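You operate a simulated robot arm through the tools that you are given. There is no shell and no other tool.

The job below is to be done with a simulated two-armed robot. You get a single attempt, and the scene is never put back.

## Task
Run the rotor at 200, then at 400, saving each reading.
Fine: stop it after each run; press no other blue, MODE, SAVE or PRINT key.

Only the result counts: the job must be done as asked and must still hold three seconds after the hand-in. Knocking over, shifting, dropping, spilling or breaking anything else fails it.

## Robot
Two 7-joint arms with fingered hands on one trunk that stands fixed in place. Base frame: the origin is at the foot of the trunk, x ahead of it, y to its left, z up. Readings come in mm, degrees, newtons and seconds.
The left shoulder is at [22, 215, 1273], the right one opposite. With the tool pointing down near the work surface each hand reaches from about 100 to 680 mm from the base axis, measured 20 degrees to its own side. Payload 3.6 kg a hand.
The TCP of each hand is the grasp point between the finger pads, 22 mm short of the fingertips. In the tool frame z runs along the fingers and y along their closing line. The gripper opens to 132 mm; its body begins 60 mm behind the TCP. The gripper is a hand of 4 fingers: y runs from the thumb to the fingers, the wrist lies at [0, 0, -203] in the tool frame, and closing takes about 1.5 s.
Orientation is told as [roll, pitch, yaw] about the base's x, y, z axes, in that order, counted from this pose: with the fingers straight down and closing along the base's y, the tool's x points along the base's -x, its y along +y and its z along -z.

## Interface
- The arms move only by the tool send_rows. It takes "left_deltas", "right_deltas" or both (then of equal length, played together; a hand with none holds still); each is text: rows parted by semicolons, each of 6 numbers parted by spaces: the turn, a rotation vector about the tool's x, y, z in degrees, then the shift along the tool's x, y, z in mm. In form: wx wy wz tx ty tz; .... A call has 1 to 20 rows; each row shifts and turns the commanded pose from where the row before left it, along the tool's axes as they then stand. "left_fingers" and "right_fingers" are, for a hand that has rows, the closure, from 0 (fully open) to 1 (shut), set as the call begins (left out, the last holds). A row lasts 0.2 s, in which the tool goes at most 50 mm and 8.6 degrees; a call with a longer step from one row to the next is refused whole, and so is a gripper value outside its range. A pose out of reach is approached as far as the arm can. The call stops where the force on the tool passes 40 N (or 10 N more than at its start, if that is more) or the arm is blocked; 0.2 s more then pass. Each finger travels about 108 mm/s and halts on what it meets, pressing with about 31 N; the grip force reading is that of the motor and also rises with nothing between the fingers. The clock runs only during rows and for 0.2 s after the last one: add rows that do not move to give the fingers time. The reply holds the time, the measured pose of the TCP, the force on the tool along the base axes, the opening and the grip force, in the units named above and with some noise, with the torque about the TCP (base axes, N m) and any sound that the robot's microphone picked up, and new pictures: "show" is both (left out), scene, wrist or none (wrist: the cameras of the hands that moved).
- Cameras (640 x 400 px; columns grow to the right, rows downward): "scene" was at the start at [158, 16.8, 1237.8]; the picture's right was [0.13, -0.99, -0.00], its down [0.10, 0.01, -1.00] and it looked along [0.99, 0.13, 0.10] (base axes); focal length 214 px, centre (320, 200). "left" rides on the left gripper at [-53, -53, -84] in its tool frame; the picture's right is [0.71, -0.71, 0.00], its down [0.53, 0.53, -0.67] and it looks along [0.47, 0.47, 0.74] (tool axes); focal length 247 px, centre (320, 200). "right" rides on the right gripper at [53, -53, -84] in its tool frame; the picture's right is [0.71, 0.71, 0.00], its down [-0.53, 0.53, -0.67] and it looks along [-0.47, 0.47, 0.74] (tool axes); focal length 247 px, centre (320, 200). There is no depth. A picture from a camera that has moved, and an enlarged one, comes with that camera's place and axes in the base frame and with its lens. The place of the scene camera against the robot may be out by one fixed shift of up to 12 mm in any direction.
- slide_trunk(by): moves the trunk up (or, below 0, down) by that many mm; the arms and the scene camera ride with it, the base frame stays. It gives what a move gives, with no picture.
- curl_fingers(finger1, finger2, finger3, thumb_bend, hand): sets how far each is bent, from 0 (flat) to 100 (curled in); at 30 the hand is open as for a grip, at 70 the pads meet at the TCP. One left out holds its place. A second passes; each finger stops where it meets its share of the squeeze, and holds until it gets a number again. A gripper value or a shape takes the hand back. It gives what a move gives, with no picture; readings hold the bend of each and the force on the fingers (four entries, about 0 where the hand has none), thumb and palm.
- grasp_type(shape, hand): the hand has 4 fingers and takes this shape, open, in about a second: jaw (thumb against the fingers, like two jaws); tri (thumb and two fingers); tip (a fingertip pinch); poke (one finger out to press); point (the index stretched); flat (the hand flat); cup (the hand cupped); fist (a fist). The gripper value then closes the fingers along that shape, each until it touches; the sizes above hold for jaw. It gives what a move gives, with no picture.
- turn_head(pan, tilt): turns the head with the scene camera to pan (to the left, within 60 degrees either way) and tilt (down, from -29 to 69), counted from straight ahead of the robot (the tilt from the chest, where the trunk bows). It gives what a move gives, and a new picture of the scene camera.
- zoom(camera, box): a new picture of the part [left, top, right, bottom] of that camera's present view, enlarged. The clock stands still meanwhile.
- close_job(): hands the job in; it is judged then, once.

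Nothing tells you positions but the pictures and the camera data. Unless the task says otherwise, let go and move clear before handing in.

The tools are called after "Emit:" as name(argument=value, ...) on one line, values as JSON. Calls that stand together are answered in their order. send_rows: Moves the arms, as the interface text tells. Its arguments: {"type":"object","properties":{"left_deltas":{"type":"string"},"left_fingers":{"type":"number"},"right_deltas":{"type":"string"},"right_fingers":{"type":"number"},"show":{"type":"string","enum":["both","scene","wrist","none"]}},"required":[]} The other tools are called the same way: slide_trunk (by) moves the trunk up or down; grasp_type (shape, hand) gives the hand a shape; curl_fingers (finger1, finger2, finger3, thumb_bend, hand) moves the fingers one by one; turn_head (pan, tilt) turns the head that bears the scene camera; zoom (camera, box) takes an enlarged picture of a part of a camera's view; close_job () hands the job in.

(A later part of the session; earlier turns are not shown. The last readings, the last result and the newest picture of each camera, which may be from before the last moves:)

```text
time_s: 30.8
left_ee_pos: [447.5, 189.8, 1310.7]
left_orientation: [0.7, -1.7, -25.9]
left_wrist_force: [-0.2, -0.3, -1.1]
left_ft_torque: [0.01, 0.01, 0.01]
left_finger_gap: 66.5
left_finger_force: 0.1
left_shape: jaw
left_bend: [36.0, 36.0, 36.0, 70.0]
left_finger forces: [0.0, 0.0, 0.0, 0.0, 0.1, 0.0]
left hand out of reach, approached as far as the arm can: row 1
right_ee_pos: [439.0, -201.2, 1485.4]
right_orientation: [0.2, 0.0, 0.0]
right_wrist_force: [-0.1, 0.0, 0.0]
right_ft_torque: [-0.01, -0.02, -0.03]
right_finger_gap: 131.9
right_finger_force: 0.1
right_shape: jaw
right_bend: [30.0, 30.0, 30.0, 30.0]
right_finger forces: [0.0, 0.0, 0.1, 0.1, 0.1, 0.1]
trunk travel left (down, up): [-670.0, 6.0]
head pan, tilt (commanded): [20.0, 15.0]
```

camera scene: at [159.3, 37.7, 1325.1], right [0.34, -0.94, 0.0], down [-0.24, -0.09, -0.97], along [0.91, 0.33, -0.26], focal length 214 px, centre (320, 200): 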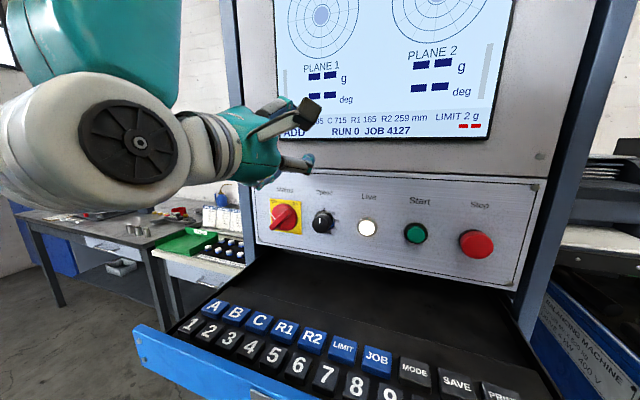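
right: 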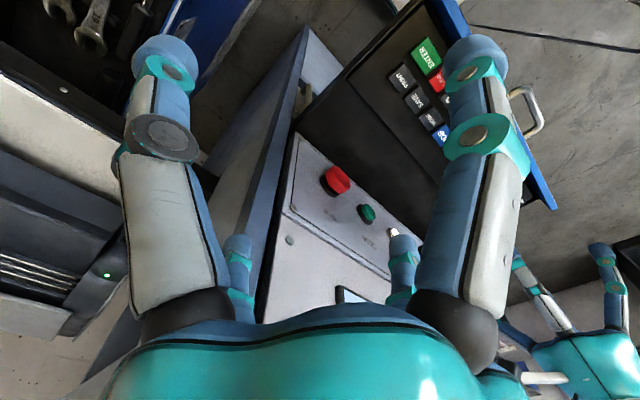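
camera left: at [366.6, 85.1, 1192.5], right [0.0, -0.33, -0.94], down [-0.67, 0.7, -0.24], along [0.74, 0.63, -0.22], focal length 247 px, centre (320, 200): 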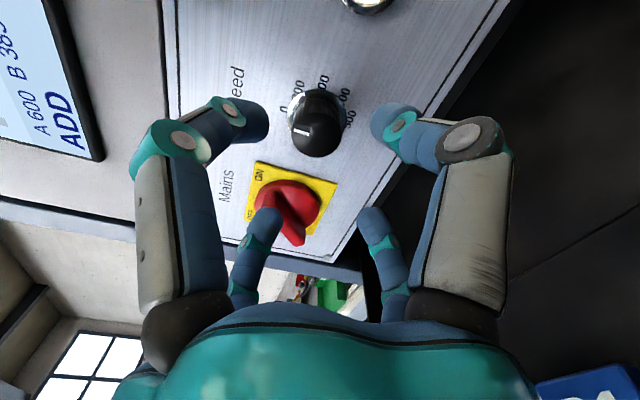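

Emit:
send_rows(left_deltas="0 0 0 31 35 0; 0 0 0 31 35 0; 0 0 0 31 35 0; 0 0 0 31 35 0; 0 0 0 0 0 0; 0 0 0 0 0 0", right_deltas="0 0 0 0 30 35; 0 0 0 0 30 35; 0 0 0 0 30 35; 0 0 0 0 30 35; 0 0 0 0 30 35; 0 0 0 0 30 35", show="both")

```text
time_s: 32.2
left_ee_pos: [398.8, 372.9, 1307.5]
left_orientation: [0.7, -1.8, -25.9]
left_wrist_force: [-0.2, -0.1, 0.6]
left_ft_torque: [-0.06, 0.0, -0.03]
left_finger_gap: 66.4
left_finger_force: 0.0
left_shape: jaw
left_bend: [36.0, 36.0, 36.0, 70.0]
left_finger forces: [0.0, 0.0, 0.1, 0.1, 0.0, 0.0]
right_ee_pos: [438.1, -19.7, 1278.3]
right_orientation: [0.0, 0.0, 0.0]
right_wrist_force: [-0.2, 0.0, -1.0]
right_ft_torque: [-0.04, 0.01, 0.0]
right_finger_gap: 131.6
right_finger_force: 0.1
right_shape: jaw
right_bend: [30.0, 30.0, 30.0, 30.0]
right_finger forces: [0.0, 0.0, 0.0, 0.0, 0.0, 0.0]
trunk travel left (down, up): [-670.0, 6.0]
head pan, tilt (commanded): [20.0, 15.0]
camera scene: at [159.6, 39.4, 1325.1], right [0.34, -0.94, 0.0], down [-0.24, -0.09, -0.97], along [0.91, 0.33, -0.26], focal length 214 px, centre (320, 200)
camera right: at [385.5, -71.9, 1362.4], right [-0.71, 0.71, 0.0], down [0.53, 0.53, 0.67], along [0.47, 0.47, -0.74], focal length 247 px, centre (320, 200)
camera left: at [420.2, 299.3, 1392.2], right [-0.94, -0.33, -0.03], down [-0.27, 0.7, 0.66], along [-0.19, 0.63, -0.75], focal length 247 px, centre (320, 200)
```

scene: 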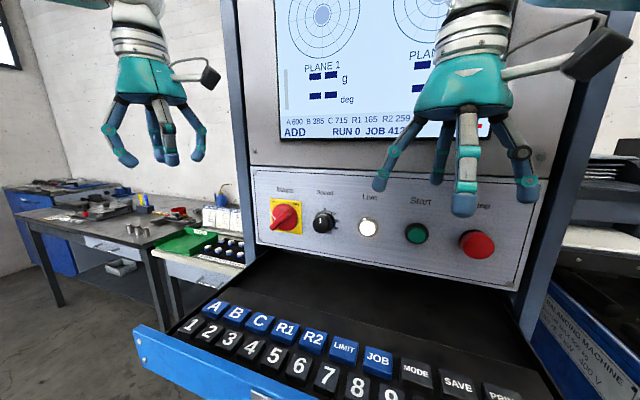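
right: 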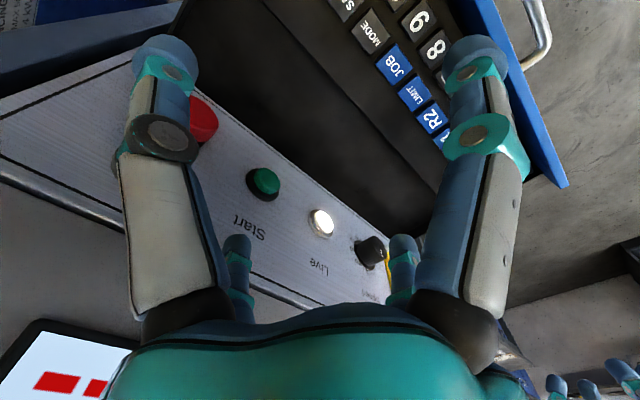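
left: 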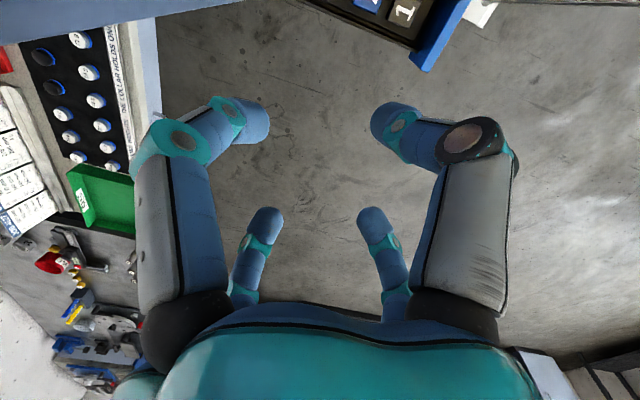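

Both hands point down, with the left parked at the left. There's some text in the left camera's view that I'll read before going on.

Emit:
zoom(camera="left", box=[0, 20, 160, 250])

Emit:
zoom(camera="scene", box=[150, 170, 260, 270])

```text
1.74 times, centred on (80, 135) of left
camera zoom: at [420.2, 299.3, 1392.2], right [-0.94, -0.33, -0.03], down [-0.27, 0.7, 0.66], along [-0.19, 0.63, -0.75], focal length 430 px, centre (737, 313)
```

zoom: 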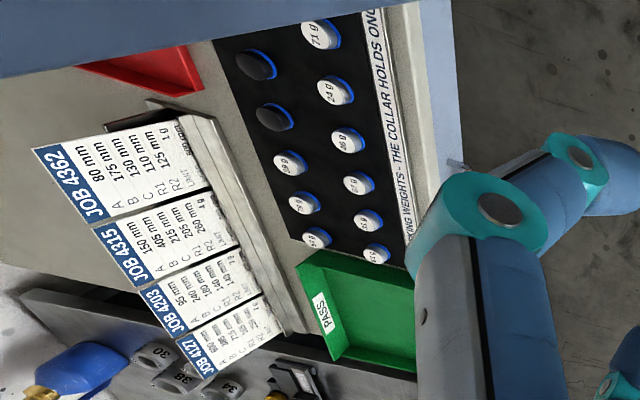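

```text
4.00 times, centred on (205, 220) of scene
camera zoom: at [159.6, 39.4, 1325.1], right [0.34, -0.94, 0.0], down [-0.24, -0.09, -0.97], along [0.91, 0.33, -0.26], focal length 858 px, centre (780, 120)
```

zoom: 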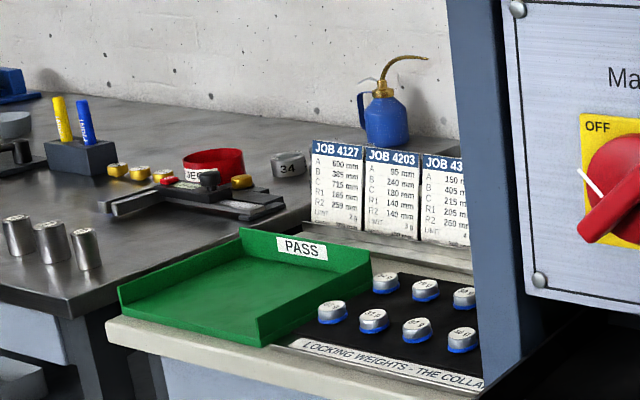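

That text is just job cards and weights, not needed here. Now I'll turn the right hand to point at the panel while moving it left.

Emit:
send_rows(right_deltas="0 -8 0 0 8 0; 0 -8 0 0 8 0; 0 -8 0 0 8 0; 0 -8 0 0 8 0; 0 -8 0 0 8 0; 0 -8 0 0 8 0; 0 -8 0 0 8 0; 0 -8 0 0 8 0; 0 -8 0 0 8 0; 0 -8 0 0 8 0; 0 -8 0 0 8 0; 0 -2 0 0 8 0; 0 0 0 0 0 0; 0 0 0 0 0 0", show="both")

```text
time_s: 35.2
left_ee_pos: [398.6, 370.6, 1307.9]
left_orientation: [0.7, -1.8, -25.8]
left_wrist_force: [0.2, -1.3, -0.3]
left_ft_torque: [0.01, 0.0, 0.0]
left_finger_gap: 66.4
left_finger_force: 0.0
left_shape: jaw
left_bend: [36.0, 36.0, 36.0, 70.0]
left_finger forces: [0.1, 0.0, 0.0, 0.0, 0.1, 0.0]
right_ee_pos: [439.2, 75.3, 1275.6]
right_orientation: [114.6, -90.0, -114.6]
right_wrist_force: [0.7, -0.3, 0.5]
right_ft_torque: [-0.04, 0.04, 0.02]
right_finger_gap: 131.8
right_finger_force: 0.0
right_shape: jaw
right_bend: [30.0, 30.0, 30.0, 30.0]
right_finger forces: [0.1, 0.0, 0.0, 0.1, 0.0, 0.1]
trunk travel left (down, up): [-670.0, 6.0]
head pan, tilt (commanded): [20.0, 15.0]
camera scene: at [158.9, 37.9, 1325.2], right [0.34, -0.94, 0.0], down [-0.24, -0.09, -0.97], along [0.91, 0.33, -0.26], focal length 214 px, centre (320, 200)
camera right: at [354.1, 22.8, 1222.5], right [0.0, 0.71, -0.71], down [-0.67, 0.53, 0.53], along [0.74, 0.47, 0.47], focal length 247 px, centre (320, 200)
```

scene: 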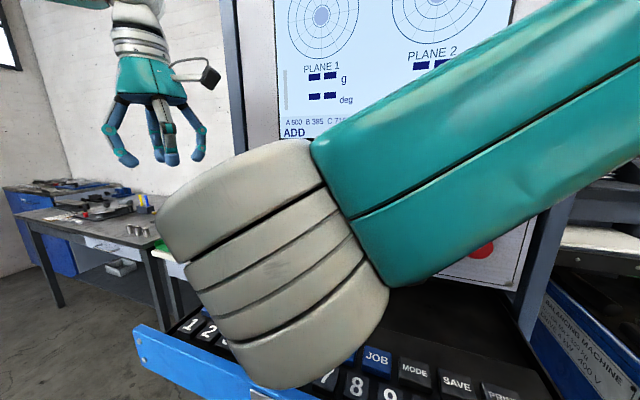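
right: 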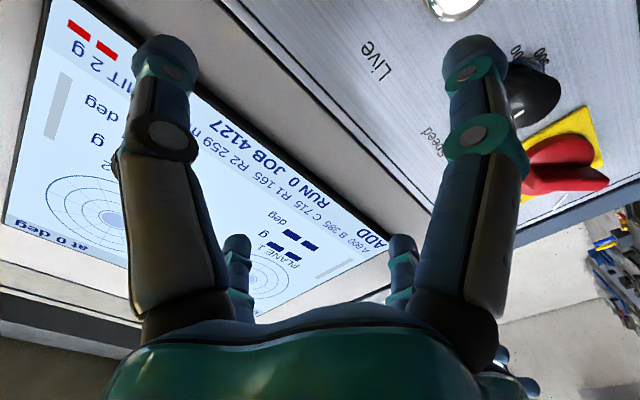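

The right arm reaches across without complaint. I'll roll it so its camera looks from the upper right, part-close the fingers and line up in front of the speed knob.

Emit:
send_rows(right_deltas="0 0 -8 0 0 0; 0 0 -8 0 0 0; 0 0 -8 0 0 0; 0 0 -8 0 0 0; 0 0 -8 0 0 0; 0 0 -8 0 0 0; 0 0 -8 0 0 0; 0 0 -8 0 0 0; 0 0 0 -7.1 33.6 2.5; 0 0 0 -7.1 33.6 2.5; 0 0 0 -7.1 33.6 2.5; 0 0 0 -7.1 33.6 2.5; 0 0 0 0 0 0; 0 0 0 0 0 0", right_fingers=0.5, show="both")

```text
time_s: 37.9
left_ee_pos: [392.7, 369.4, 1310.2]
left_orientation: [0.9, -2.0, -26.0]
left_wrist_force: [0.9, 0.1, 0.6]
left_ft_torque: [0.02, -0.03, 0.0]
left_finger_gap: 66.4
left_finger_force: 0.1
left_shape: jaw
left_bend: [36.0, 36.0, 36.0, 70.0]
left_finger forces: [0.1, 0.0, 0.1, 0.0, 0.1, 0.0]
right_ee_pos: [510.7, 91.2, 1188.1]
right_orientation: [-93.2, -25.7, 83.8]
right_wrist_force: [-24.8, 0.3, 3.5]
right_ft_torque: [0.2, 0.05, 0.64]
right_finger_gap: 65.2
right_finger_force: 0.0
right_shape: jaw
right_bend: [36.0, 82.0, 36.0, 70.0]
right_finger forces: [0.0, 11.7, 13.5, 0.0, 0.1, 0.0]
trunk travel left (down, up): [-670.0, 6.0]
head pan, tilt (commanded): [20.0, 15.0]
stopped in row 13 (right hand): the force on the tool passed its limit at 52 N (the readings are from after the stop); the commanded pose is now the measured one
camera scene: at [153.9, 38.0, 1325.9], right [0.34, -0.94, 0.0], down [-0.24, -0.09, -0.97], along [0.91, 0.33, -0.26], focal length 214 px, centre (320, 200)
camera right: at [417.7, 32.3, 1209.3], right [0.0, -0.33, -0.94], down [-0.56, 0.78, -0.28], along [0.83, 0.53, -0.18], focal length 247 px, centre (320, 200)
```

scene: 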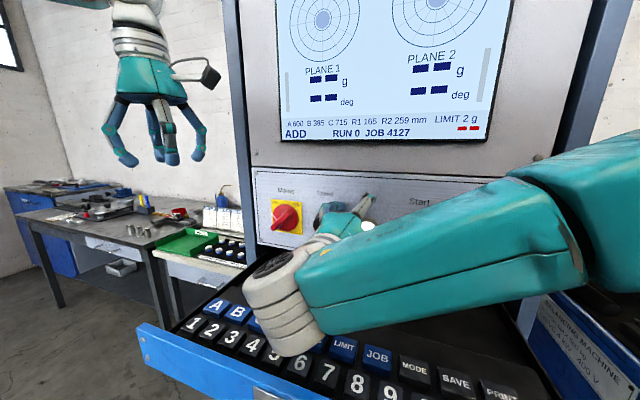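
right: 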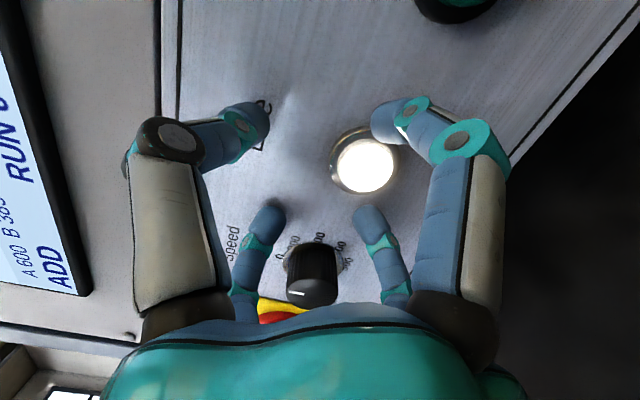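

The right hand swung forward unexpectedly and touched the blank panel near the Live lamp; it stopped there, short of the knob. I'll back off gently and check that nothing changed.

Emit:
send_rows(right_deltas="0 0 0 0 0 -8; 0 0 0 0 0 -12; 0 0 0 0 0 -15; 0 0 0 0 0 -15; 0 0 0 0 0 0; 0 0 0 0 0 0", show="both")

```text
time_s: 39.2
left_ee_pos: [398.3, 368.8, 1308.4]
left_orientation: [0.6, -1.8, -25.9]
left_wrist_force: [0.2, 0.0, 0.7]
left_ft_torque: [0.0, -0.03, -0.02]
left_finger_gap: 66.5
left_finger_force: 0.0
left_shape: jaw
left_bend: [36.0, 36.0, 36.0, 70.0]
left_finger forces: [0.0, 0.0, 0.1, 0.1, 0.0, 0.0]
right_ee_pos: [468.5, 97.1, 1186.1]
right_orientation: [-93.0, -25.7, 83.6]
right_wrist_force: [0.9, 0.0, -0.5]
right_ft_torque: [0.03, -0.02, 0.02]
right_finger_gap: 66.0
right_finger_force: 0.0
right_shape: jaw
right_bend: [36.0, 36.0, 36.0, 70.0]
right_finger forces: [0.0, 0.1, 0.0, 0.0, 0.0, 0.0]
trunk travel left (down, up): [-670.0, 6.0]
head pan, tilt (commanded): [20.0, 15.0]
camera scene: at [159.4, 37.7, 1325.2], right [0.34, -0.94, 0.0], down [-0.24, -0.09, -0.97], along [0.91, 0.33, -0.26], focal length 214 px, centre (320, 200)
camera right: at [374.7, 38.8, 1206.6], right [0.0, -0.33, -0.94], down [-0.56, 0.78, -0.28], along [0.83, 0.52, -0.19], focal length 247 px, centre (320, 200)
```

scene: 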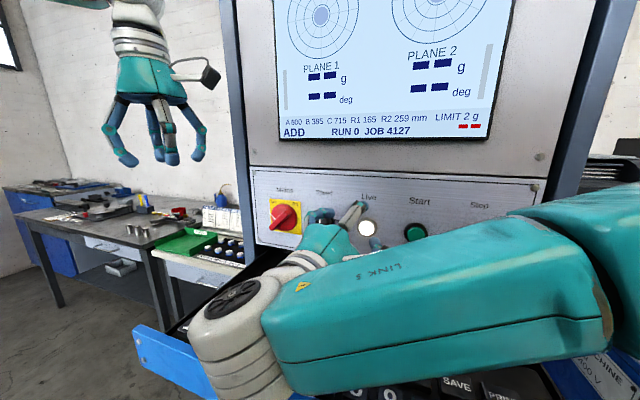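
right: 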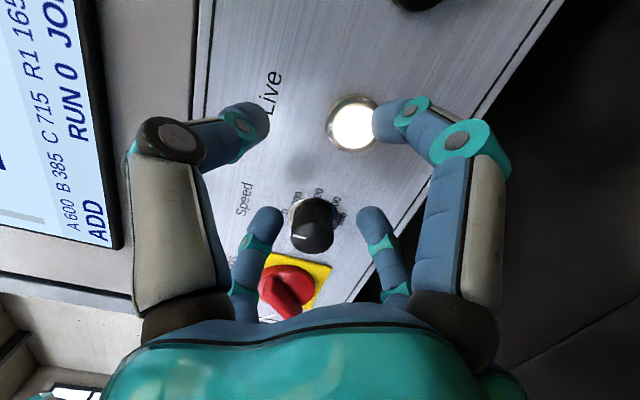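

No harm done: the screen and knob are unchanged. I'll retreat a little, square the hand again and move in smaller, slower steps.

Emit:
send_rows(right_deltas="0 0 0 0 0 -15; 0 0 0 0 0 -10; -2 -1.9 0 0 0 0; -2 -1.9 0 0 0 0; -1.8 -1.9 0 0 0 0; 0 0 0 0 0 0; 0 0 0 0 0 0", show="none")

```text
time_s: 40.9
left_ee_pos: [398.6, 369.2, 1308.0]
left_orientation: [0.7, -1.7, -26.0]
left_wrist_force: [0.7, -0.1, -0.2]
left_ft_torque: [-0.02, 0.01, 0.01]
left_finger_gap: 66.4
left_finger_force: 0.1
left_shape: jaw
left_bend: [36.0, 36.0, 36.0, 70.0]
left_finger forces: [0.0, 0.0, 0.1, 0.0, 0.1, 0.1]
right_ee_pos: [443.1, 102.8, 1185.8]
right_orientation: [-89.9, -25.7, 90.2]
right_wrist_force: [0.8, 0.4, 0.7]
right_ft_torque: [-0.02, 0.0, -0.01]
right_finger_gap: 65.9
right_finger_force: 0.0
right_shape: jaw
right_bend: [36.0, 36.0, 36.0, 70.0]
right_finger forces: [0.0, 0.0, 0.0, 0.0, 0.0, 0.1]
trunk travel left (down, up): [-670.0, 6.0]
head pan, tilt (commanded): [20.0, 15.0]
```

Emit:
send_rows(right_deltas="0 0 0 -7.1 6.8 0; 0 0 0 -7.1 6.8 0; 0 0 0 -7.1 6.8 0; 0 0 0 0 0 0; 0 0 0 0 0 0", show="none")

```text
time_s: 42.0
left_ee_pos: [398.3, 368.8, 1308.4]
left_orientation: [0.7, -1.8, -25.9]
left_wrist_force: [0.7, -0.8, 0.3]
left_ft_torque: [0.02, 0.0, 0.03]
left_finger_gap: 66.7
left_finger_force: 0.2
left_shape: jaw
left_bend: [36.0, 36.0, 36.0, 70.0]
left_finger forces: [0.0, 0.0, 0.0, 0.1, 0.0, 0.0]
right_ee_pos: [445.6, 126.2, 1176.1]
right_orientation: [-90.1, -25.5, 89.8]
right_wrist_force: [-0.5, 0.2, -0.7]
right_ft_torque: [0.03, -0.04, 0.0]
right_finger_gap: 66.1
right_finger_force: 0.1
right_shape: jaw
right_bend: [36.0, 36.0, 36.0, 70.0]
right_finger forces: [0.0, 0.1, 0.0, 0.1, 0.0, 0.0]
trunk travel left (down, up): [-670.0, 6.0]
head pan, tilt (commanded): [20.0, 15.0]
```

Emit:
send_rows(right_deltas="0 0 0 -8.6 7.5 0; 0 0 0 -8.6 7.5 0; 0 0 0 -8.6 7.5 0; 0 0 0 0 0 0; 0 0 0 0 0 0; 0 0 0 0 0 0", show="both")

```text
time_s: 43.6
left_ee_pos: [397.1, 367.9, 1309.8]
left_orientation: [0.8, -1.9, -26.0]
left_wrist_force: [0.7, 0.5, -0.3]
left_ft_torque: [-0.02, -0.01, -0.03]
left_finger_gap: 66.4
left_finger_force: 0.0
left_shape: jaw
left_bend: [36.0, 36.0, 36.0, 70.0]
left_finger forces: [0.1, 0.0, 0.0, 0.1, 0.1, 0.0]
right_ee_pos: [499.3, 99.1, 1163.3]
right_orientation: [-92.7, -23.0, 84.3]
right_wrist_force: [-2.0, -2.4, 0.6]
right_ft_torque: [0.13, -0.06, 0.08]
right_finger_gap: 65.2
right_finger_force: 0.0
right_shape: jaw
right_bend: [36.0, 36.0, 37.0, 70.0]
right_finger forces: [0.0, 0.0, 3.6, 0.1, 0.1, 0.1]
trunk travel left (down, up): [-670.0, 6.0]
head pan, tilt (commanded): [20.0, 15.0]
stopped in row 6 (right hand): the arm was blocked; the commanded pose is now the measured one
camera scene: at [158.6, 37.3, 1325.3], right [0.34, -0.94, 0.0], down [-0.24, -0.09, -0.97], along [0.91, 0.33, -0.26], focal length 214 px, centre (320, 200)
camera right: at [406.5, 40.7, 1188.4], right [0.0, -0.38, -0.93], down [-0.57, 0.76, -0.31], along [0.82, 0.53, -0.22], focal length 247 px, centre (320, 200)
```

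scene: 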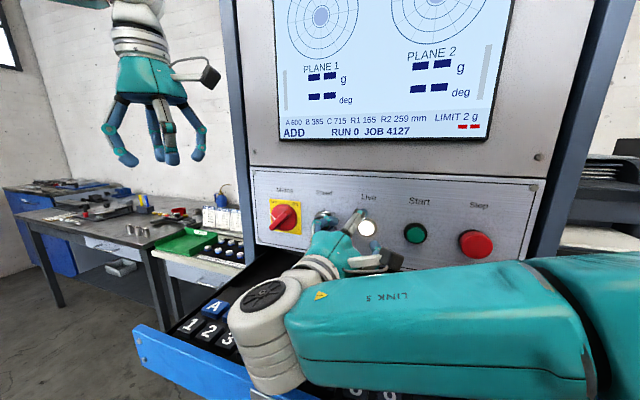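
right: 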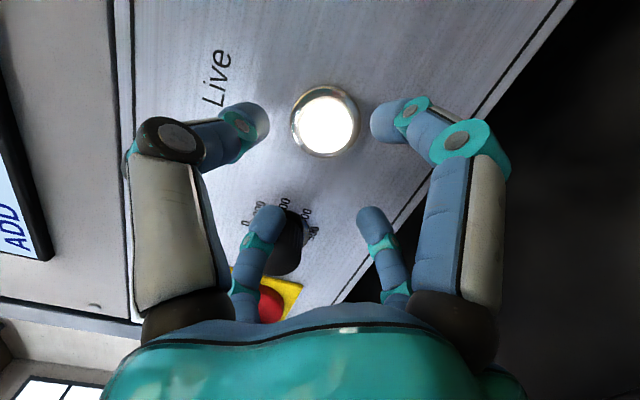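

The right arm's own forearm is being blocked by the robot's body that far across. The left hand was clipped by a wrist-yaw limit, and pointing it about 5 degrees left should clear that. I'll withdraw the right hand to its own side first.

Emit:
send_rows(right_deltas="0 0 0 0 0 -12; 0 0 0 0 0 -15; 0 0 0 0 0 -15; 0 0 0 0 0 0; 0 0 0 0 0 0", show="both")

Emit:
zoom(camera="right", box=[220, 150, 420, 300])

```text
time_s: 44.9
left_ee_pos: [398.1, 370.3, 1309.7]
left_orientation: [0.6, -1.8, -25.9]
left_wrist_force: [0.2, 1.2, 0.8]
left_ft_torque: [-0.02, -0.01, 0.0]
left_finger_gap: 66.5
left_finger_force: 0.0
left_shape: jaw
left_bend: [36.0, 36.0, 36.0, 70.0]
left_finger forces: [0.0, 0.0, 0.1, 0.1, 0.0, 0.1]
right_ee_pos: [463.2, 98.6, 1162.0]
right_orientation: [-93.1, -22.6, 84.0]
right_wrist_force: [-0.1, 0.9, 0.0]
right_ft_torque: [0.03, -0.02, -0.02]
right_finger_gap: 66.1
right_finger_force: 0.0
right_shape: jaw
right_bend: [36.0, 36.0, 36.0, 70.0]
right_finger forces: [0.0, 0.1, 0.1, 0.0, 0.0, 0.0]
trunk travel left (down, up): [-670.0, 6.0]
head pan, tilt (commanded): [20.0, 15.0]
camera scene: at [159.1, 37.8, 1325.2], right [0.34, -0.94, 0.0], down [-0.24, -0.09, -0.97], along [0.91, 0.33, -0.26], focal length 214 px, centre (320, 200)
camera right: at [370.5, 41.8, 1187.3], right [0.0, -0.38, -0.92], down [-0.56, 0.76, -0.32], along [0.83, 0.52, -0.22], focal length 247 px, centre (320, 200)
```

scene: 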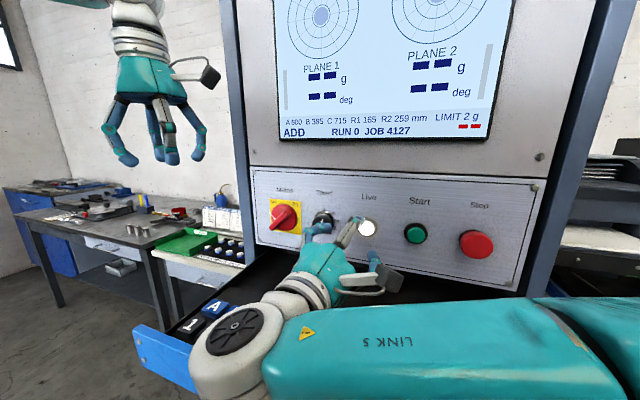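
right: 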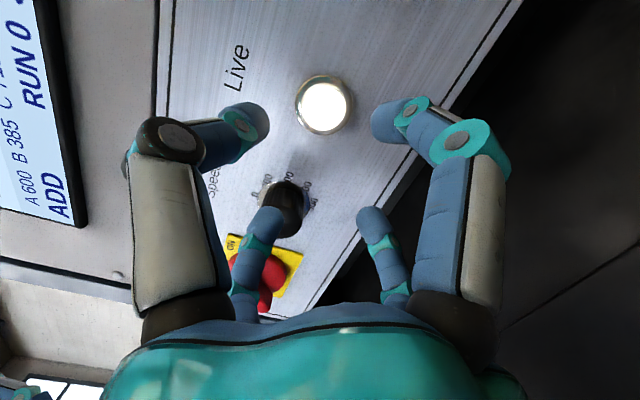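

```text
2.67 times, centred on (320, 225) of right
camera zoom: at [370.5, 41.8, 1187.3], right [0.0, -0.38, -0.92], down [-0.56, 0.76, -0.32], along [0.83, 0.52, -0.22], focal length 659 px, centre (320, 133)
```

zoom: 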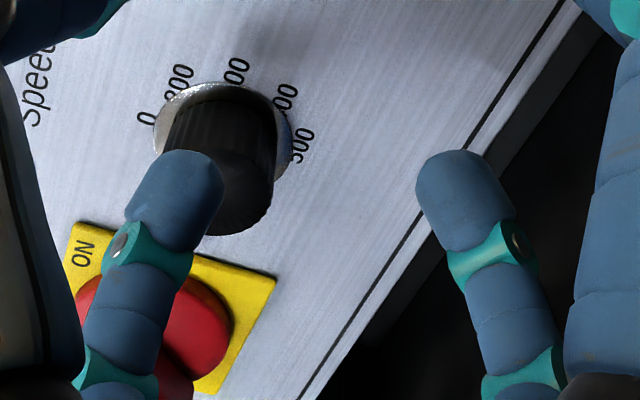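

The knob still points to 0 as far as I can tell, and the last dial label reads 500. I'll move the right hand over in front of Start/Stop, well back from the panel.

Emit:
send_rows(right_deltas="0 0 0 25.6 -20.7 -8; 0 0 0 25.6 -20.7 -8; 0 0 0 25.6 -20.7 -4; 0 0 0 25.6 -20.7 -4; 0 0 0 25.6 -20.7 -4; 0 0 0 0 0 0; 0 0 0 0 0 0", show="both")

```text
time_s: 46.5
left_ee_pos: [398.5, 369.5, 1310.5]
left_orientation: [0.8, -1.7, -25.9]
left_wrist_force: [-0.1, 0.1, -0.2]
left_ft_torque: [0.0, 0.03, -0.05]
left_finger_gap: 66.4
left_finger_force: 0.0
left_shape: jaw
left_bend: [36.0, 36.0, 36.0, 70.0]
left_finger forces: [0.1, 0.0, 0.0, 0.0, 0.0, 0.0]
right_ee_pos: [407.6, -46.5, 1206.4]
right_orientation: [-92.6, -23.1, 84.7]
right_wrist_force: [0.0, 0.1, 0.5]
right_ft_torque: [0.0, -0.04, 0.0]
right_finger_gap: 66.1
right_finger_force: 0.2
right_shape: jaw
right_bend: [36.0, 36.0, 36.0, 70.0]
right_finger forces: [0.0, 0.1, 0.0, 0.0, 0.0, 0.0]
trunk travel left (down, up): [-670.0, 6.0]
head pan, tilt (commanded): [20.0, 15.0]
camera scene: at [159.1, 37.3, 1325.2], right [0.34, -0.94, 0.0], down [-0.24, -0.09, -0.97], along [0.91, 0.33, -0.26], focal length 214 px, centre (320, 200)
camera right: at [315.8, -105.6, 1230.8], right [0.0, -0.37, -0.93], down [-0.58, 0.76, -0.3], along [0.82, 0.53, -0.22], focal length 247 px, centre (320, 200)
```

scene: 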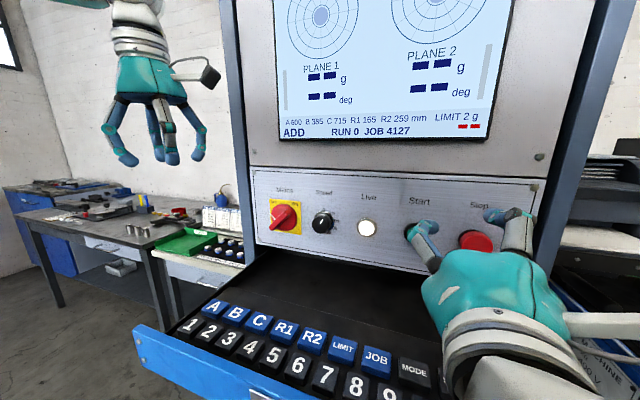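
right: 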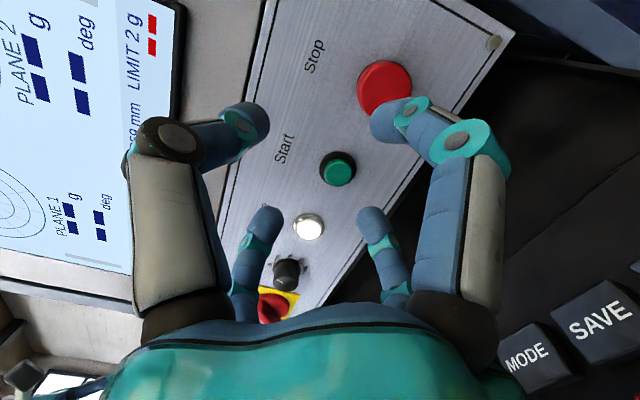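

The right hand is clear. Now I'll bring the left hand back in front, pointing down, rolled to suit the knob turn.

Emit:
send_rows(left_deltas="0 0 0 -31 -35 0; 0 0 0 -31 -35 0; 0 0 0 -31 -35 0; 0 0 0 -31 -35 0; 0 0 0 -13 -27 0; 0 0 0 -13 -27 0; 0 0 -8 0 0 0; 0 0 -8 0 0 0; 0 0 -8 0 0 0; 0 0 -8 0 0 0; 0 0 -8 0 0 0; 0 0 -8 0 0 0; 0 0 -8 0 0 0; 0 0 -8 0 0 0; 0 0 -8 0 0 0; 0 0 -8 0 0 0; 0 0 -8 0 0 0; 0 0 -2 0 0 0; 0 0 0 0 0 0", show="none")

```text
time_s: 49.5
left_ee_pos: [435.9, 124.0, 1315.6]
left_orientation: [-1.6, -1.3, 37.3]
left_wrist_force: [-28.9, -9.0, 4.9]
left_ft_torque: [0.77, -3.39, -1.15]
left_finger_gap: 66.4
left_finger_force: 0.1
left_shape: jaw
left_bend: [36.0, 36.0, 36.0, 70.0]
left_finger forces: [0.0, 0.0, 0.0, 0.0, 0.0, 0.0]
right_ee_pos: [402.7, -45.3, 1209.4]
right_orientation: [-92.8, -23.1, 84.8]
right_wrist_force: [0.0, 1.1, 0.9]
right_ft_torque: [-0.03, 0.0, -0.02]
right_finger_gap: 65.9
right_finger_force: 0.2
right_shape: jaw
right_bend: [36.0, 36.0, 36.0, 70.0]
right_finger forces: [0.0, 0.0, 0.0, 0.0, 0.0, 0.0]
trunk travel left (down, up): [-670.0, 6.0]
head pan, tilt (commanded): [20.0, 15.0]
stopped in row 15 (left hand): the force on the tool passed its limit at 57 N (the readings are from after the stop); the commanded pose is now the measured one
```

The left hand's camera mount brushed the screen as the hand rolled, so I'll back away from it at once and check the screen.

Emit:
send_rows(left_deltas="0 0 0 16 12 0; 0 0 0 20 15 0; 0 0 0 12 9 0; 0 0 0 0 0 0; 0 0 0 0 0 0", show="both")

```text
time_s: 50.7
left_ee_pos: [382.7, 125.7, 1310.7]
left_orientation: [-1.3, -1.3, 38.4]
left_wrist_force: [0.6, -0.2, -0.2]
left_ft_torque: [0.01, 0.01, 0.01]
left_finger_gap: 66.4
left_finger_force: 0.0
left_shape: jaw
left_bend: [36.0, 36.0, 36.0, 70.0]
left_finger forces: [0.1, 0.1, 0.0, 0.1, 0.0, 0.1]
right_ee_pos: [408.4, -45.2, 1206.5]
right_orientation: [-92.6, -23.0, 84.7]
right_wrist_force: [-0.2, 0.2, -0.1]
right_ft_torque: [-0.03, 0.04, 0.01]
right_finger_gap: 65.7
right_finger_force: 0.0
right_shape: jaw
right_bend: [36.0, 36.0, 36.0, 70.0]
right_finger forces: [0.1, 0.1, 0.1, 0.0, 0.0, 0.1]
trunk travel left (down, up): [-670.0, 6.0]
head pan, tilt (commanded): [20.0, 15.0]
camera scene: at [159.1, 37.8, 1325.2], right [0.34, -0.94, 0.0], down [-0.24, -0.09, -0.97], along [0.91, 0.33, -0.26], focal length 214 px, centre (320, 200)
camera left: at [456.1, 115.3, 1396.5], right [-0.12, -0.99, 0.0], down [-0.76, 0.09, 0.64], along [-0.64, 0.07, -0.77], focal length 247 px, centre (320, 200)
```

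scene: 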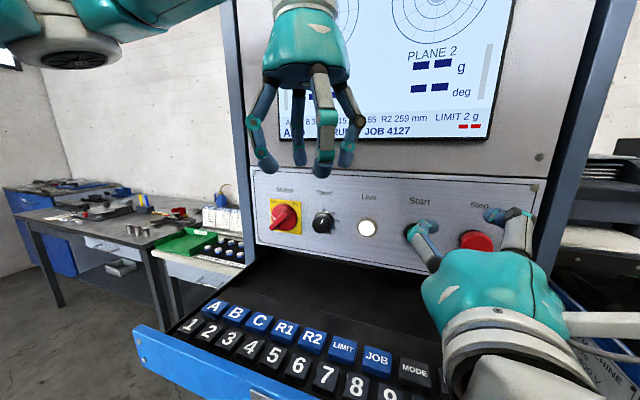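
left: 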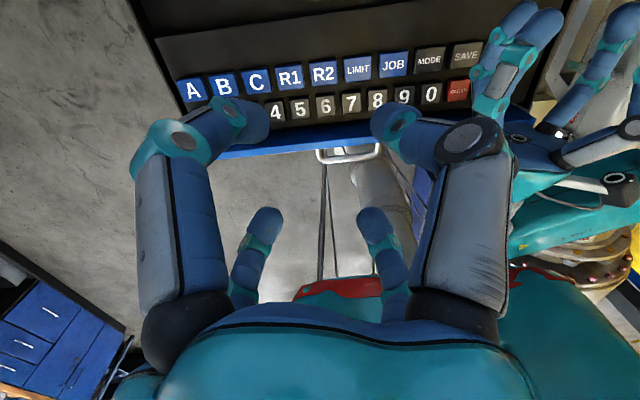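

The screen is unchanged. I'll pitch the left hand forward in stages, moving ahead and down as it turns so that it clears both the head and the screen.

Emit:
send_rows(left_deltas="4.97 -6.27 0 0 0 0; 4.97 -6.27 0 0 0 0; 4.97 -6.27 0 0 0 0; 4.97 -6.27 0 0 0 0; 4.97 -6.27 0 0 0 0; 0 0 0 -6 1.6 42.3; 0 0 0 -6 1.6 42.3; 4.97 -6.27 0 0 0 0; 4.97 -6.27 0 0 0 0; 4.97 -6.27 0 0 0 0; 4.97 -6.27 0 0 0 0; 4.97 -6.27 0 0 0 0; 4.97 -6.27 0 0 0 0; 0 0 0 0 0 0; 0 0 0 0 0 0", show="both")

```text
time_s: 53.9
left_ee_pos: [447.4, 135.1, 1251.8]
left_orientation: [-89.9, -51.4, 89.8]
left_wrist_force: [0.5, 1.0, -0.2]
left_ft_torque: [0.01, 0.0, -0.01]
left_finger_gap: 66.3
left_finger_force: 0.2
left_shape: jaw
left_bend: [36.0, 36.0, 36.0, 70.0]
left_finger forces: [0.0, 0.0, 0.0, 0.1, 0.1, 0.1]
right_ee_pos: [408.4, -46.3, 1206.2]
right_orientation: [-92.5, -23.1, 84.7]
right_wrist_force: [0.2, -0.4, 0.0]
right_ft_torque: [-0.02, -0.04, 0.02]
right_finger_gap: 66.0
right_finger_force: 0.1
right_shape: jaw
right_bend: [36.0, 36.0, 36.0, 70.0]
right_finger forces: [0.1, 0.0, 0.0, 0.1, 0.0, 0.0]
trunk travel left (down, up): [-670.0, 6.0]
head pan, tilt (commanded): [20.0, 15.0]
camera scene: at [159.4, 37.0, 1325.2], right [0.34, -0.94, 0.0], down [-0.24, -0.09, -0.97], along [0.91, 0.33, -0.26], focal length 214 px, centre (320, 200)
camera left: at [363.6, 125.0, 1326.3], right [0.0, -0.99, -0.11], down [-0.67, 0.08, -0.74], along [0.74, 0.07, -0.67], focal length 247 px, centre (320, 200)
```

scene: 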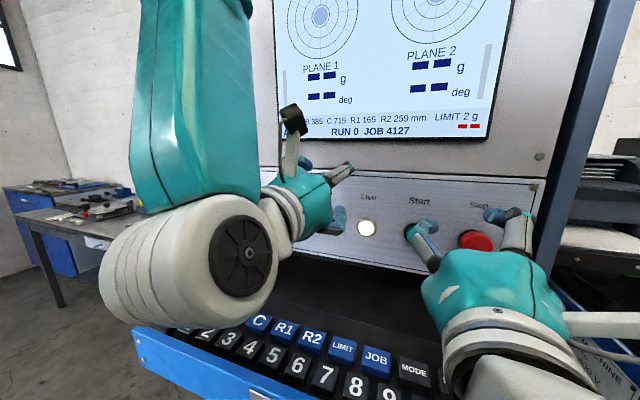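
left: 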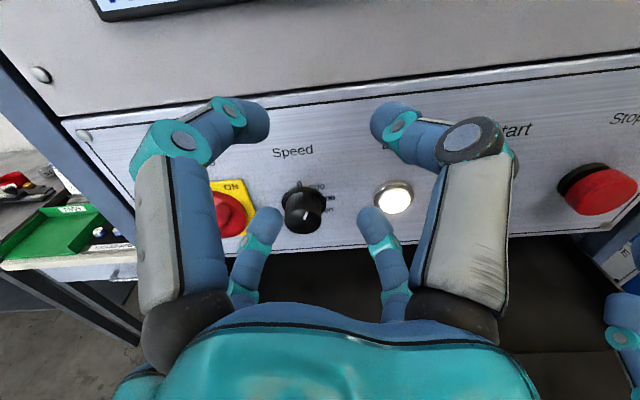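

The hand faces the panel again. I'll fine-tune its roll, yaw it 5 degrees left and drop down in line with the knob.

Emit:
send_rows(left_deltas="0 0 -8.5 0 0 0; 0 0 -8.5 0 0 0; 0 0 -8.5 0 0 0; -2.2 -4.5 0 0 0 0; 0 0 0 8 28 0; 0 0 0 8 28 0; 0 0 0 8 27 2; 0 0 0 0 0 0; 0 0 0 0 0 0", show="wrist")

```text
time_s: 55.9
left_ee_pos: [449.6, 148.6, 1166.2]
left_orientation: [-89.8, -26.0, 95.0]
left_wrist_force: [0.6, -0.8, 0.3]
left_ft_torque: [0.01, -0.05, 0.01]
left_finger_gap: 66.2
left_finger_force: 0.0
left_shape: jaw
left_bend: [36.0, 36.0, 36.0, 70.0]
left_finger forces: [0.0, 0.0, 0.0, 0.0, 0.0, 0.0]
right_ee_pos: [408.8, -45.9, 1206.2]
right_orientation: [-92.6, -23.1, 84.7]
right_wrist_force: [-0.1, 0.1, 1.2]
right_ft_torque: [0.01, -0.04, -0.02]
right_finger_gap: 65.9
right_finger_force: 0.1
right_shape: jaw
right_bend: [36.0, 36.0, 36.0, 70.0]
right_finger forces: [0.0, 0.1, 0.1, 0.1, 0.0, 0.0]
trunk travel left (down, up): [-670.0, 6.0]
head pan, tilt (commanded): [20.0, 15.0]
camera left: at [364.1, 166.2, 1237.6], right [0.08, -0.94, 0.33], down [-0.65, -0.3, -0.7], along [0.76, -0.15, -0.63], focal length 247 px, centre (320, 200)
```

left: 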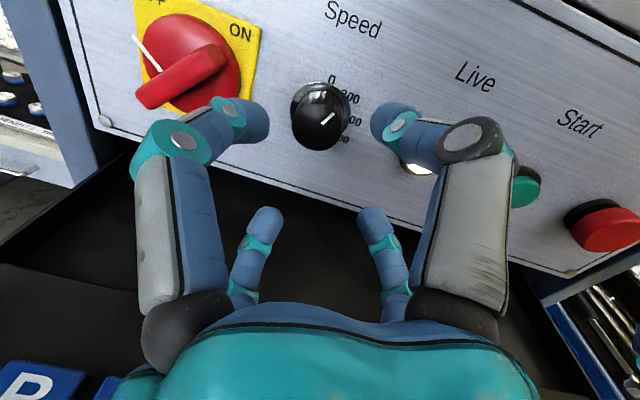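

The knob's pointer looks turned compared with before, so I'll zoom in to check.

Emit:
zoom(camera="left", box=[260, 60, 390, 170])

Emit:
zoom(camera="scene", box=[280, 0, 520, 150])

```text
3.64 times, centred on (325, 115) of left
camera zoom: at [364.1, 166.2, 1237.6], right [0.08, -0.94, 0.33], down [-0.65, -0.3, -0.7], along [0.76, -0.15, -0.63], focal length 898 px, centre (302, 509)
```

zoom: 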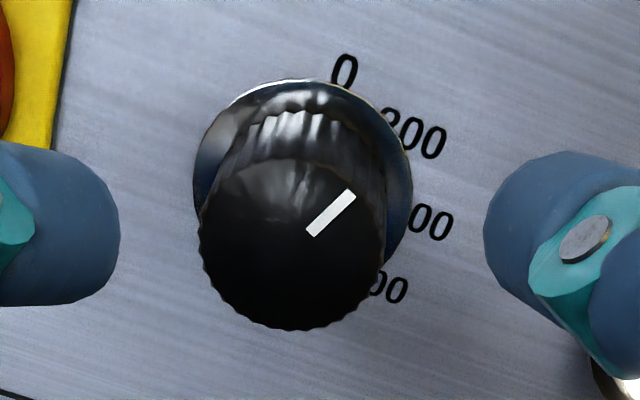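

```text
2.67 times, centred on (400, 75) of scene
camera zoom: at [159.3, 37.8, 1325.2], right [0.34, -0.94, 0.0], down [-0.24, -0.09, -0.97], along [0.91, 0.33, -0.26], focal length 572 px, centre (107, 533)
```

zoom: 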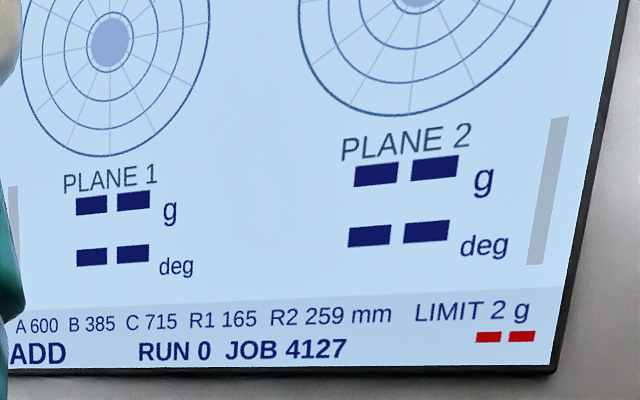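

A brush with the right hand's finger has left the pointer at about 23°, between 0 and 200. The rotor isn't running, so that's harmless. I'll advance the left hand toward the knob and check for clipping.

Emit:
send_rows(left_deltas="0 0 0 -2.5 0.2 12; 0 0 0 -2.4 0.2 12; 0 0 0 0 0 12; 0 0 0 0 0 0; 0 0 0 0 0 0", show="wrist")

```text
time_s: 57.1
left_ee_pos: [483.0, 157.3, 1169.1]
left_orientation: [-89.9, -25.8, 94.9]
left_wrist_force: [0.4, 0.5, 0.5]
left_ft_torque: [0.02, 0.02, 0.02]
left_finger_gap: 66.4
left_finger_force: 0.0
left_shape: jaw
left_bend: [36.0, 36.0, 36.0, 70.0]
left_finger forces: [0.1, 0.0, 0.0, 0.1, 0.0, 0.1]
right_ee_pos: [408.4, -45.4, 1206.4]
right_orientation: [-92.5, -23.1, 84.7]
right_wrist_force: [-0.7, -0.9, -0.4]
right_ft_torque: [0.02, -0.01, -0.02]
right_finger_gap: 66.2
right_finger_force: 0.2
right_shape: jaw
right_bend: [36.0, 36.0, 36.0, 70.0]
right_finger forces: [0.1, 0.0, 0.1, 0.0, 0.1, 0.0]
trunk travel left (down, up): [-670.0, 6.0]
head pan, tilt (commanded): [20.0, 15.0]
camera left: at [398.2, 173.2, 1239.1], right [0.08, -0.94, 0.33], down [-0.65, -0.3, -0.7], along [0.76, -0.15, -0.63], focal length 247 px, centre (320, 200)
```

left: 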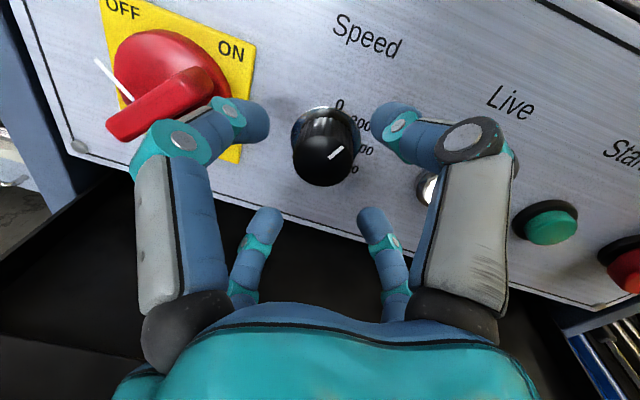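

The advance is not clipped. The upper-left finger would pass very close to the Mains handle, so I'll roll 19 degrees to put the fingers on the diagonals and narrow them before going the last bit.

Emit:
send_rows(left_deltas="0 0 6.4 0 0 0; 0 0 6.4 0 0 0; 0 0 6.4 0 0 0; 0 0 0 0 0 0; 0 0 0 0 0 0; 0 0 0 0 0 0", left_fingers=0.6, show="both")

Emit:
zoom(camera="left", box=[200, 60, 440, 220])

```text
time_s: 58.5
left_ee_pos: [484.0, 156.4, 1168.8]
left_orientation: [-89.9, -45.1, 94.8]
left_wrist_force: [0.6, -0.5, 0.4]
left_ft_torque: [0.0, 0.01, -0.04]
left_finger_gap: 52.9
left_finger_force: 0.0
left_shape: jaw
left_bend: [41.0, 41.0, 41.0, 70.0]
left_finger forces: [0.1, 0.0, 0.0, 0.0, 0.0, 0.0]
right_ee_pos: [408.4, -46.2, 1206.7]
right_orientation: [-92.5, -23.1, 84.7]
right_wrist_force: [0.1, -0.3, -1.0]
right_ft_torque: [-0.01, -0.04, 0.01]
right_finger_gap: 66.2
right_finger_force: 0.1
right_shape: jaw
right_bend: [36.0, 36.0, 36.0, 70.0]
right_finger forces: [0.1, 0.0, 0.0, 0.0, 0.0, 0.1]
trunk travel left (down, up): [-670.0, 6.0]
head pan, tilt (commanded): [20.0, 15.0]
camera scene: at [159.2, 37.6, 1325.2], right [0.34, -0.94, 0.0], down [-0.24, -0.09, -0.97], along [0.91, 0.33, -0.26], focal length 214 px, centre (320, 200)
camera left: at [400.0, 148.9, 1243.3], right [0.09, -1.0, 0.0], down [-0.67, -0.06, -0.74], along [0.74, 0.07, -0.67], focal length 247 px, centre (320, 200)
```

scene: 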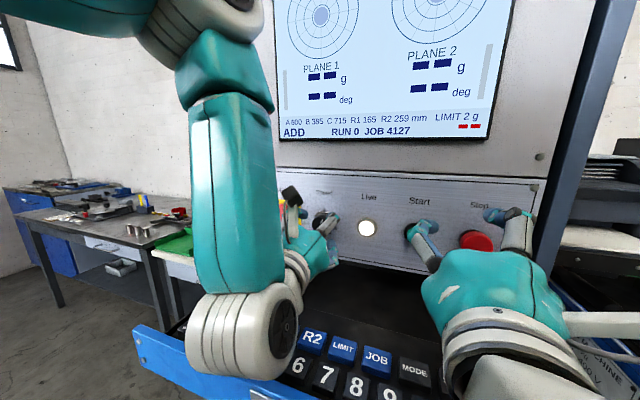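
left: 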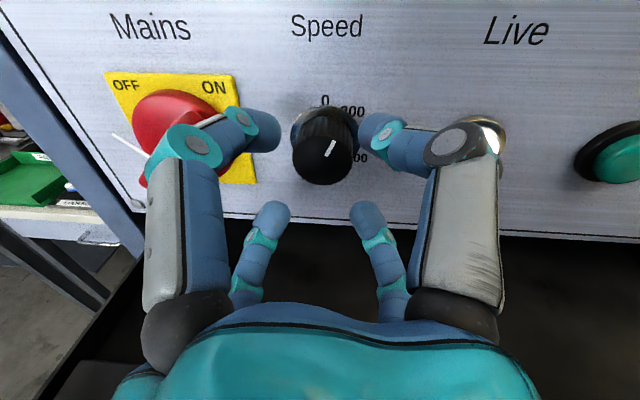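

```text
2.50 times, centred on (320, 140) of left
camera zoom: at [400.0, 148.9, 1243.3], right [0.09, -1.0, 0.0], down [-0.67, -0.06, -0.74], along [0.74, 0.07, -0.67], focal length 617 px, centre (320, 350)
```

zoom: 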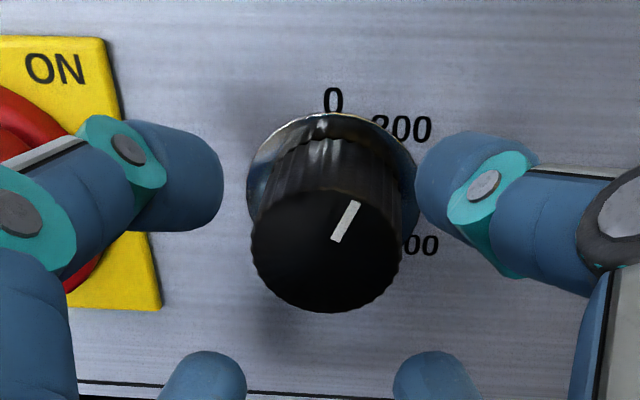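

The label next to 0 clearly reads 200, and the knob is centred between the fingers. I'll move in the last 27 mm and then close on the knob.

Emit:
send_rows(left_deltas="0 0 0 0.3 -0.2 9; 0 0 0 0.3 -0.2 9; 0 0 0 0.3 -0.2 9; 0 0 0 0 0 0; 0 0 0 0 0 0", show="wrist")

```text
time_s: 59.7
left_ee_pos: [511.2, 158.4, 1168.2]
left_orientation: [-89.8, -45.0, 94.8]
left_wrist_force: [-0.5, -0.5, 0.1]
left_ft_torque: [0.02, 0.02, -0.01]
left_finger_gap: 53.2
left_finger_force: 0.1
left_shape: jaw
left_bend: [41.0, 41.0, 41.0, 70.0]
left_finger forces: [0.1, 0.0, 0.3, 0.0, 0.0, 0.1]
right_ee_pos: [407.4, -46.0, 1206.8]
right_orientation: [-92.4, -23.2, 84.8]
right_wrist_force: [-1.2, -0.2, 1.2]
right_ft_torque: [0.0, 0.0, -0.01]
right_finger_gap: 65.8
right_finger_force: 0.1
right_shape: jaw
right_bend: [36.0, 36.0, 36.0, 70.0]
right_finger forces: [0.0, 0.0, 0.0, 0.0, 0.1, 0.0]
trunk travel left (down, up): [-670.0, 6.0]
head pan, tilt (commanded): [20.0, 15.0]
camera left: at [427.4, 150.0, 1243.2], right [0.09, -1.0, 0.0], down [-0.67, -0.06, -0.74], along [0.74, 0.07, -0.67], focal length 247 px, centre (320, 200)
```

left: 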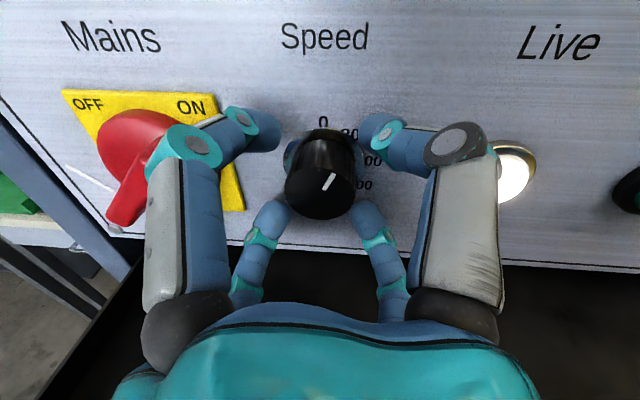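

The knob sits centrally between all four fingers. I'll close on it.

Emit:
send_rows(left_deltas="0 0 0 0 0 0; 0 0 0 0 0 0; 0 0 0 0 0 0; 0 0 0 0 0 0; 0 0 0 0 0 0", left_fingers=0.9, show="wrist")

Emit:
zoom(camera="left", box=[240, 100, 400, 230])

```text
time_s: 60.9
left_ee_pos: [511.6, 157.5, 1168.2]
left_orientation: [-89.8, -45.1, 94.9]
left_wrist_force: [1.0, -2.1, 0.3]
left_ft_torque: [-0.01, -0.12, -0.16]
left_finger_gap: 24.8
left_finger_force: 31.8
left_shape: jaw
left_bend: [76.0, 76.0, 76.0, 70.0]
left_finger forces: [28.5, 26.6, 27.1, 0.0, 34.2, 0.0]
right_ee_pos: [407.8, -46.1, 1207.4]
right_orientation: [-92.4, -23.1, 84.7]
right_wrist_force: [-0.4, 0.4, 0.5]
right_ft_torque: [-0.02, -0.02, -0.01]
right_finger_gap: 66.1
right_finger_force: 0.1
right_shape: jaw
right_bend: [36.0, 36.0, 36.0, 70.0]
right_finger forces: [0.1, 0.0, 0.1, 0.0, 0.0, 0.0]
trunk travel left (down, up): [-670.0, 6.0]
head pan, tilt (commanded): [20.0, 15.0]
camera left: at [427.6, 149.6, 1243.2], right [0.09, -1.0, 0.0], down [-0.67, -0.06, -0.74], along [0.74, 0.06, -0.67], focal length 247 px, centre (320, 200)
```

left: 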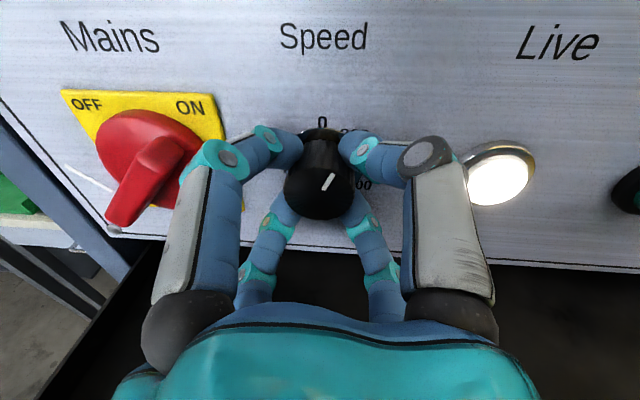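

```text
3.08 times, centred on (320, 165) of left
camera zoom: at [427.6, 149.6, 1243.2], right [0.09, -1.0, 0.0], down [-0.67, -0.06, -0.74], along [0.74, 0.06, -0.67], focal length 760 px, centre (320, 308)
```

zoom: 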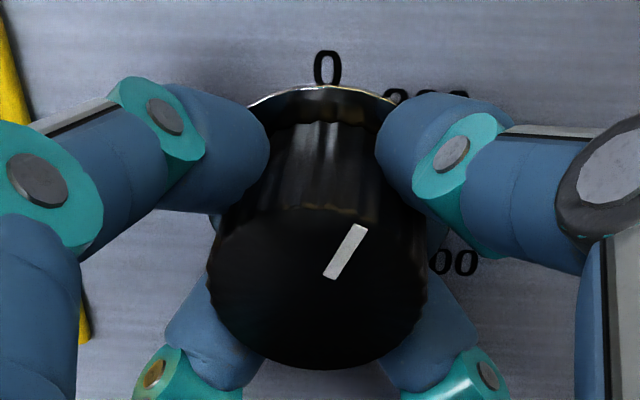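

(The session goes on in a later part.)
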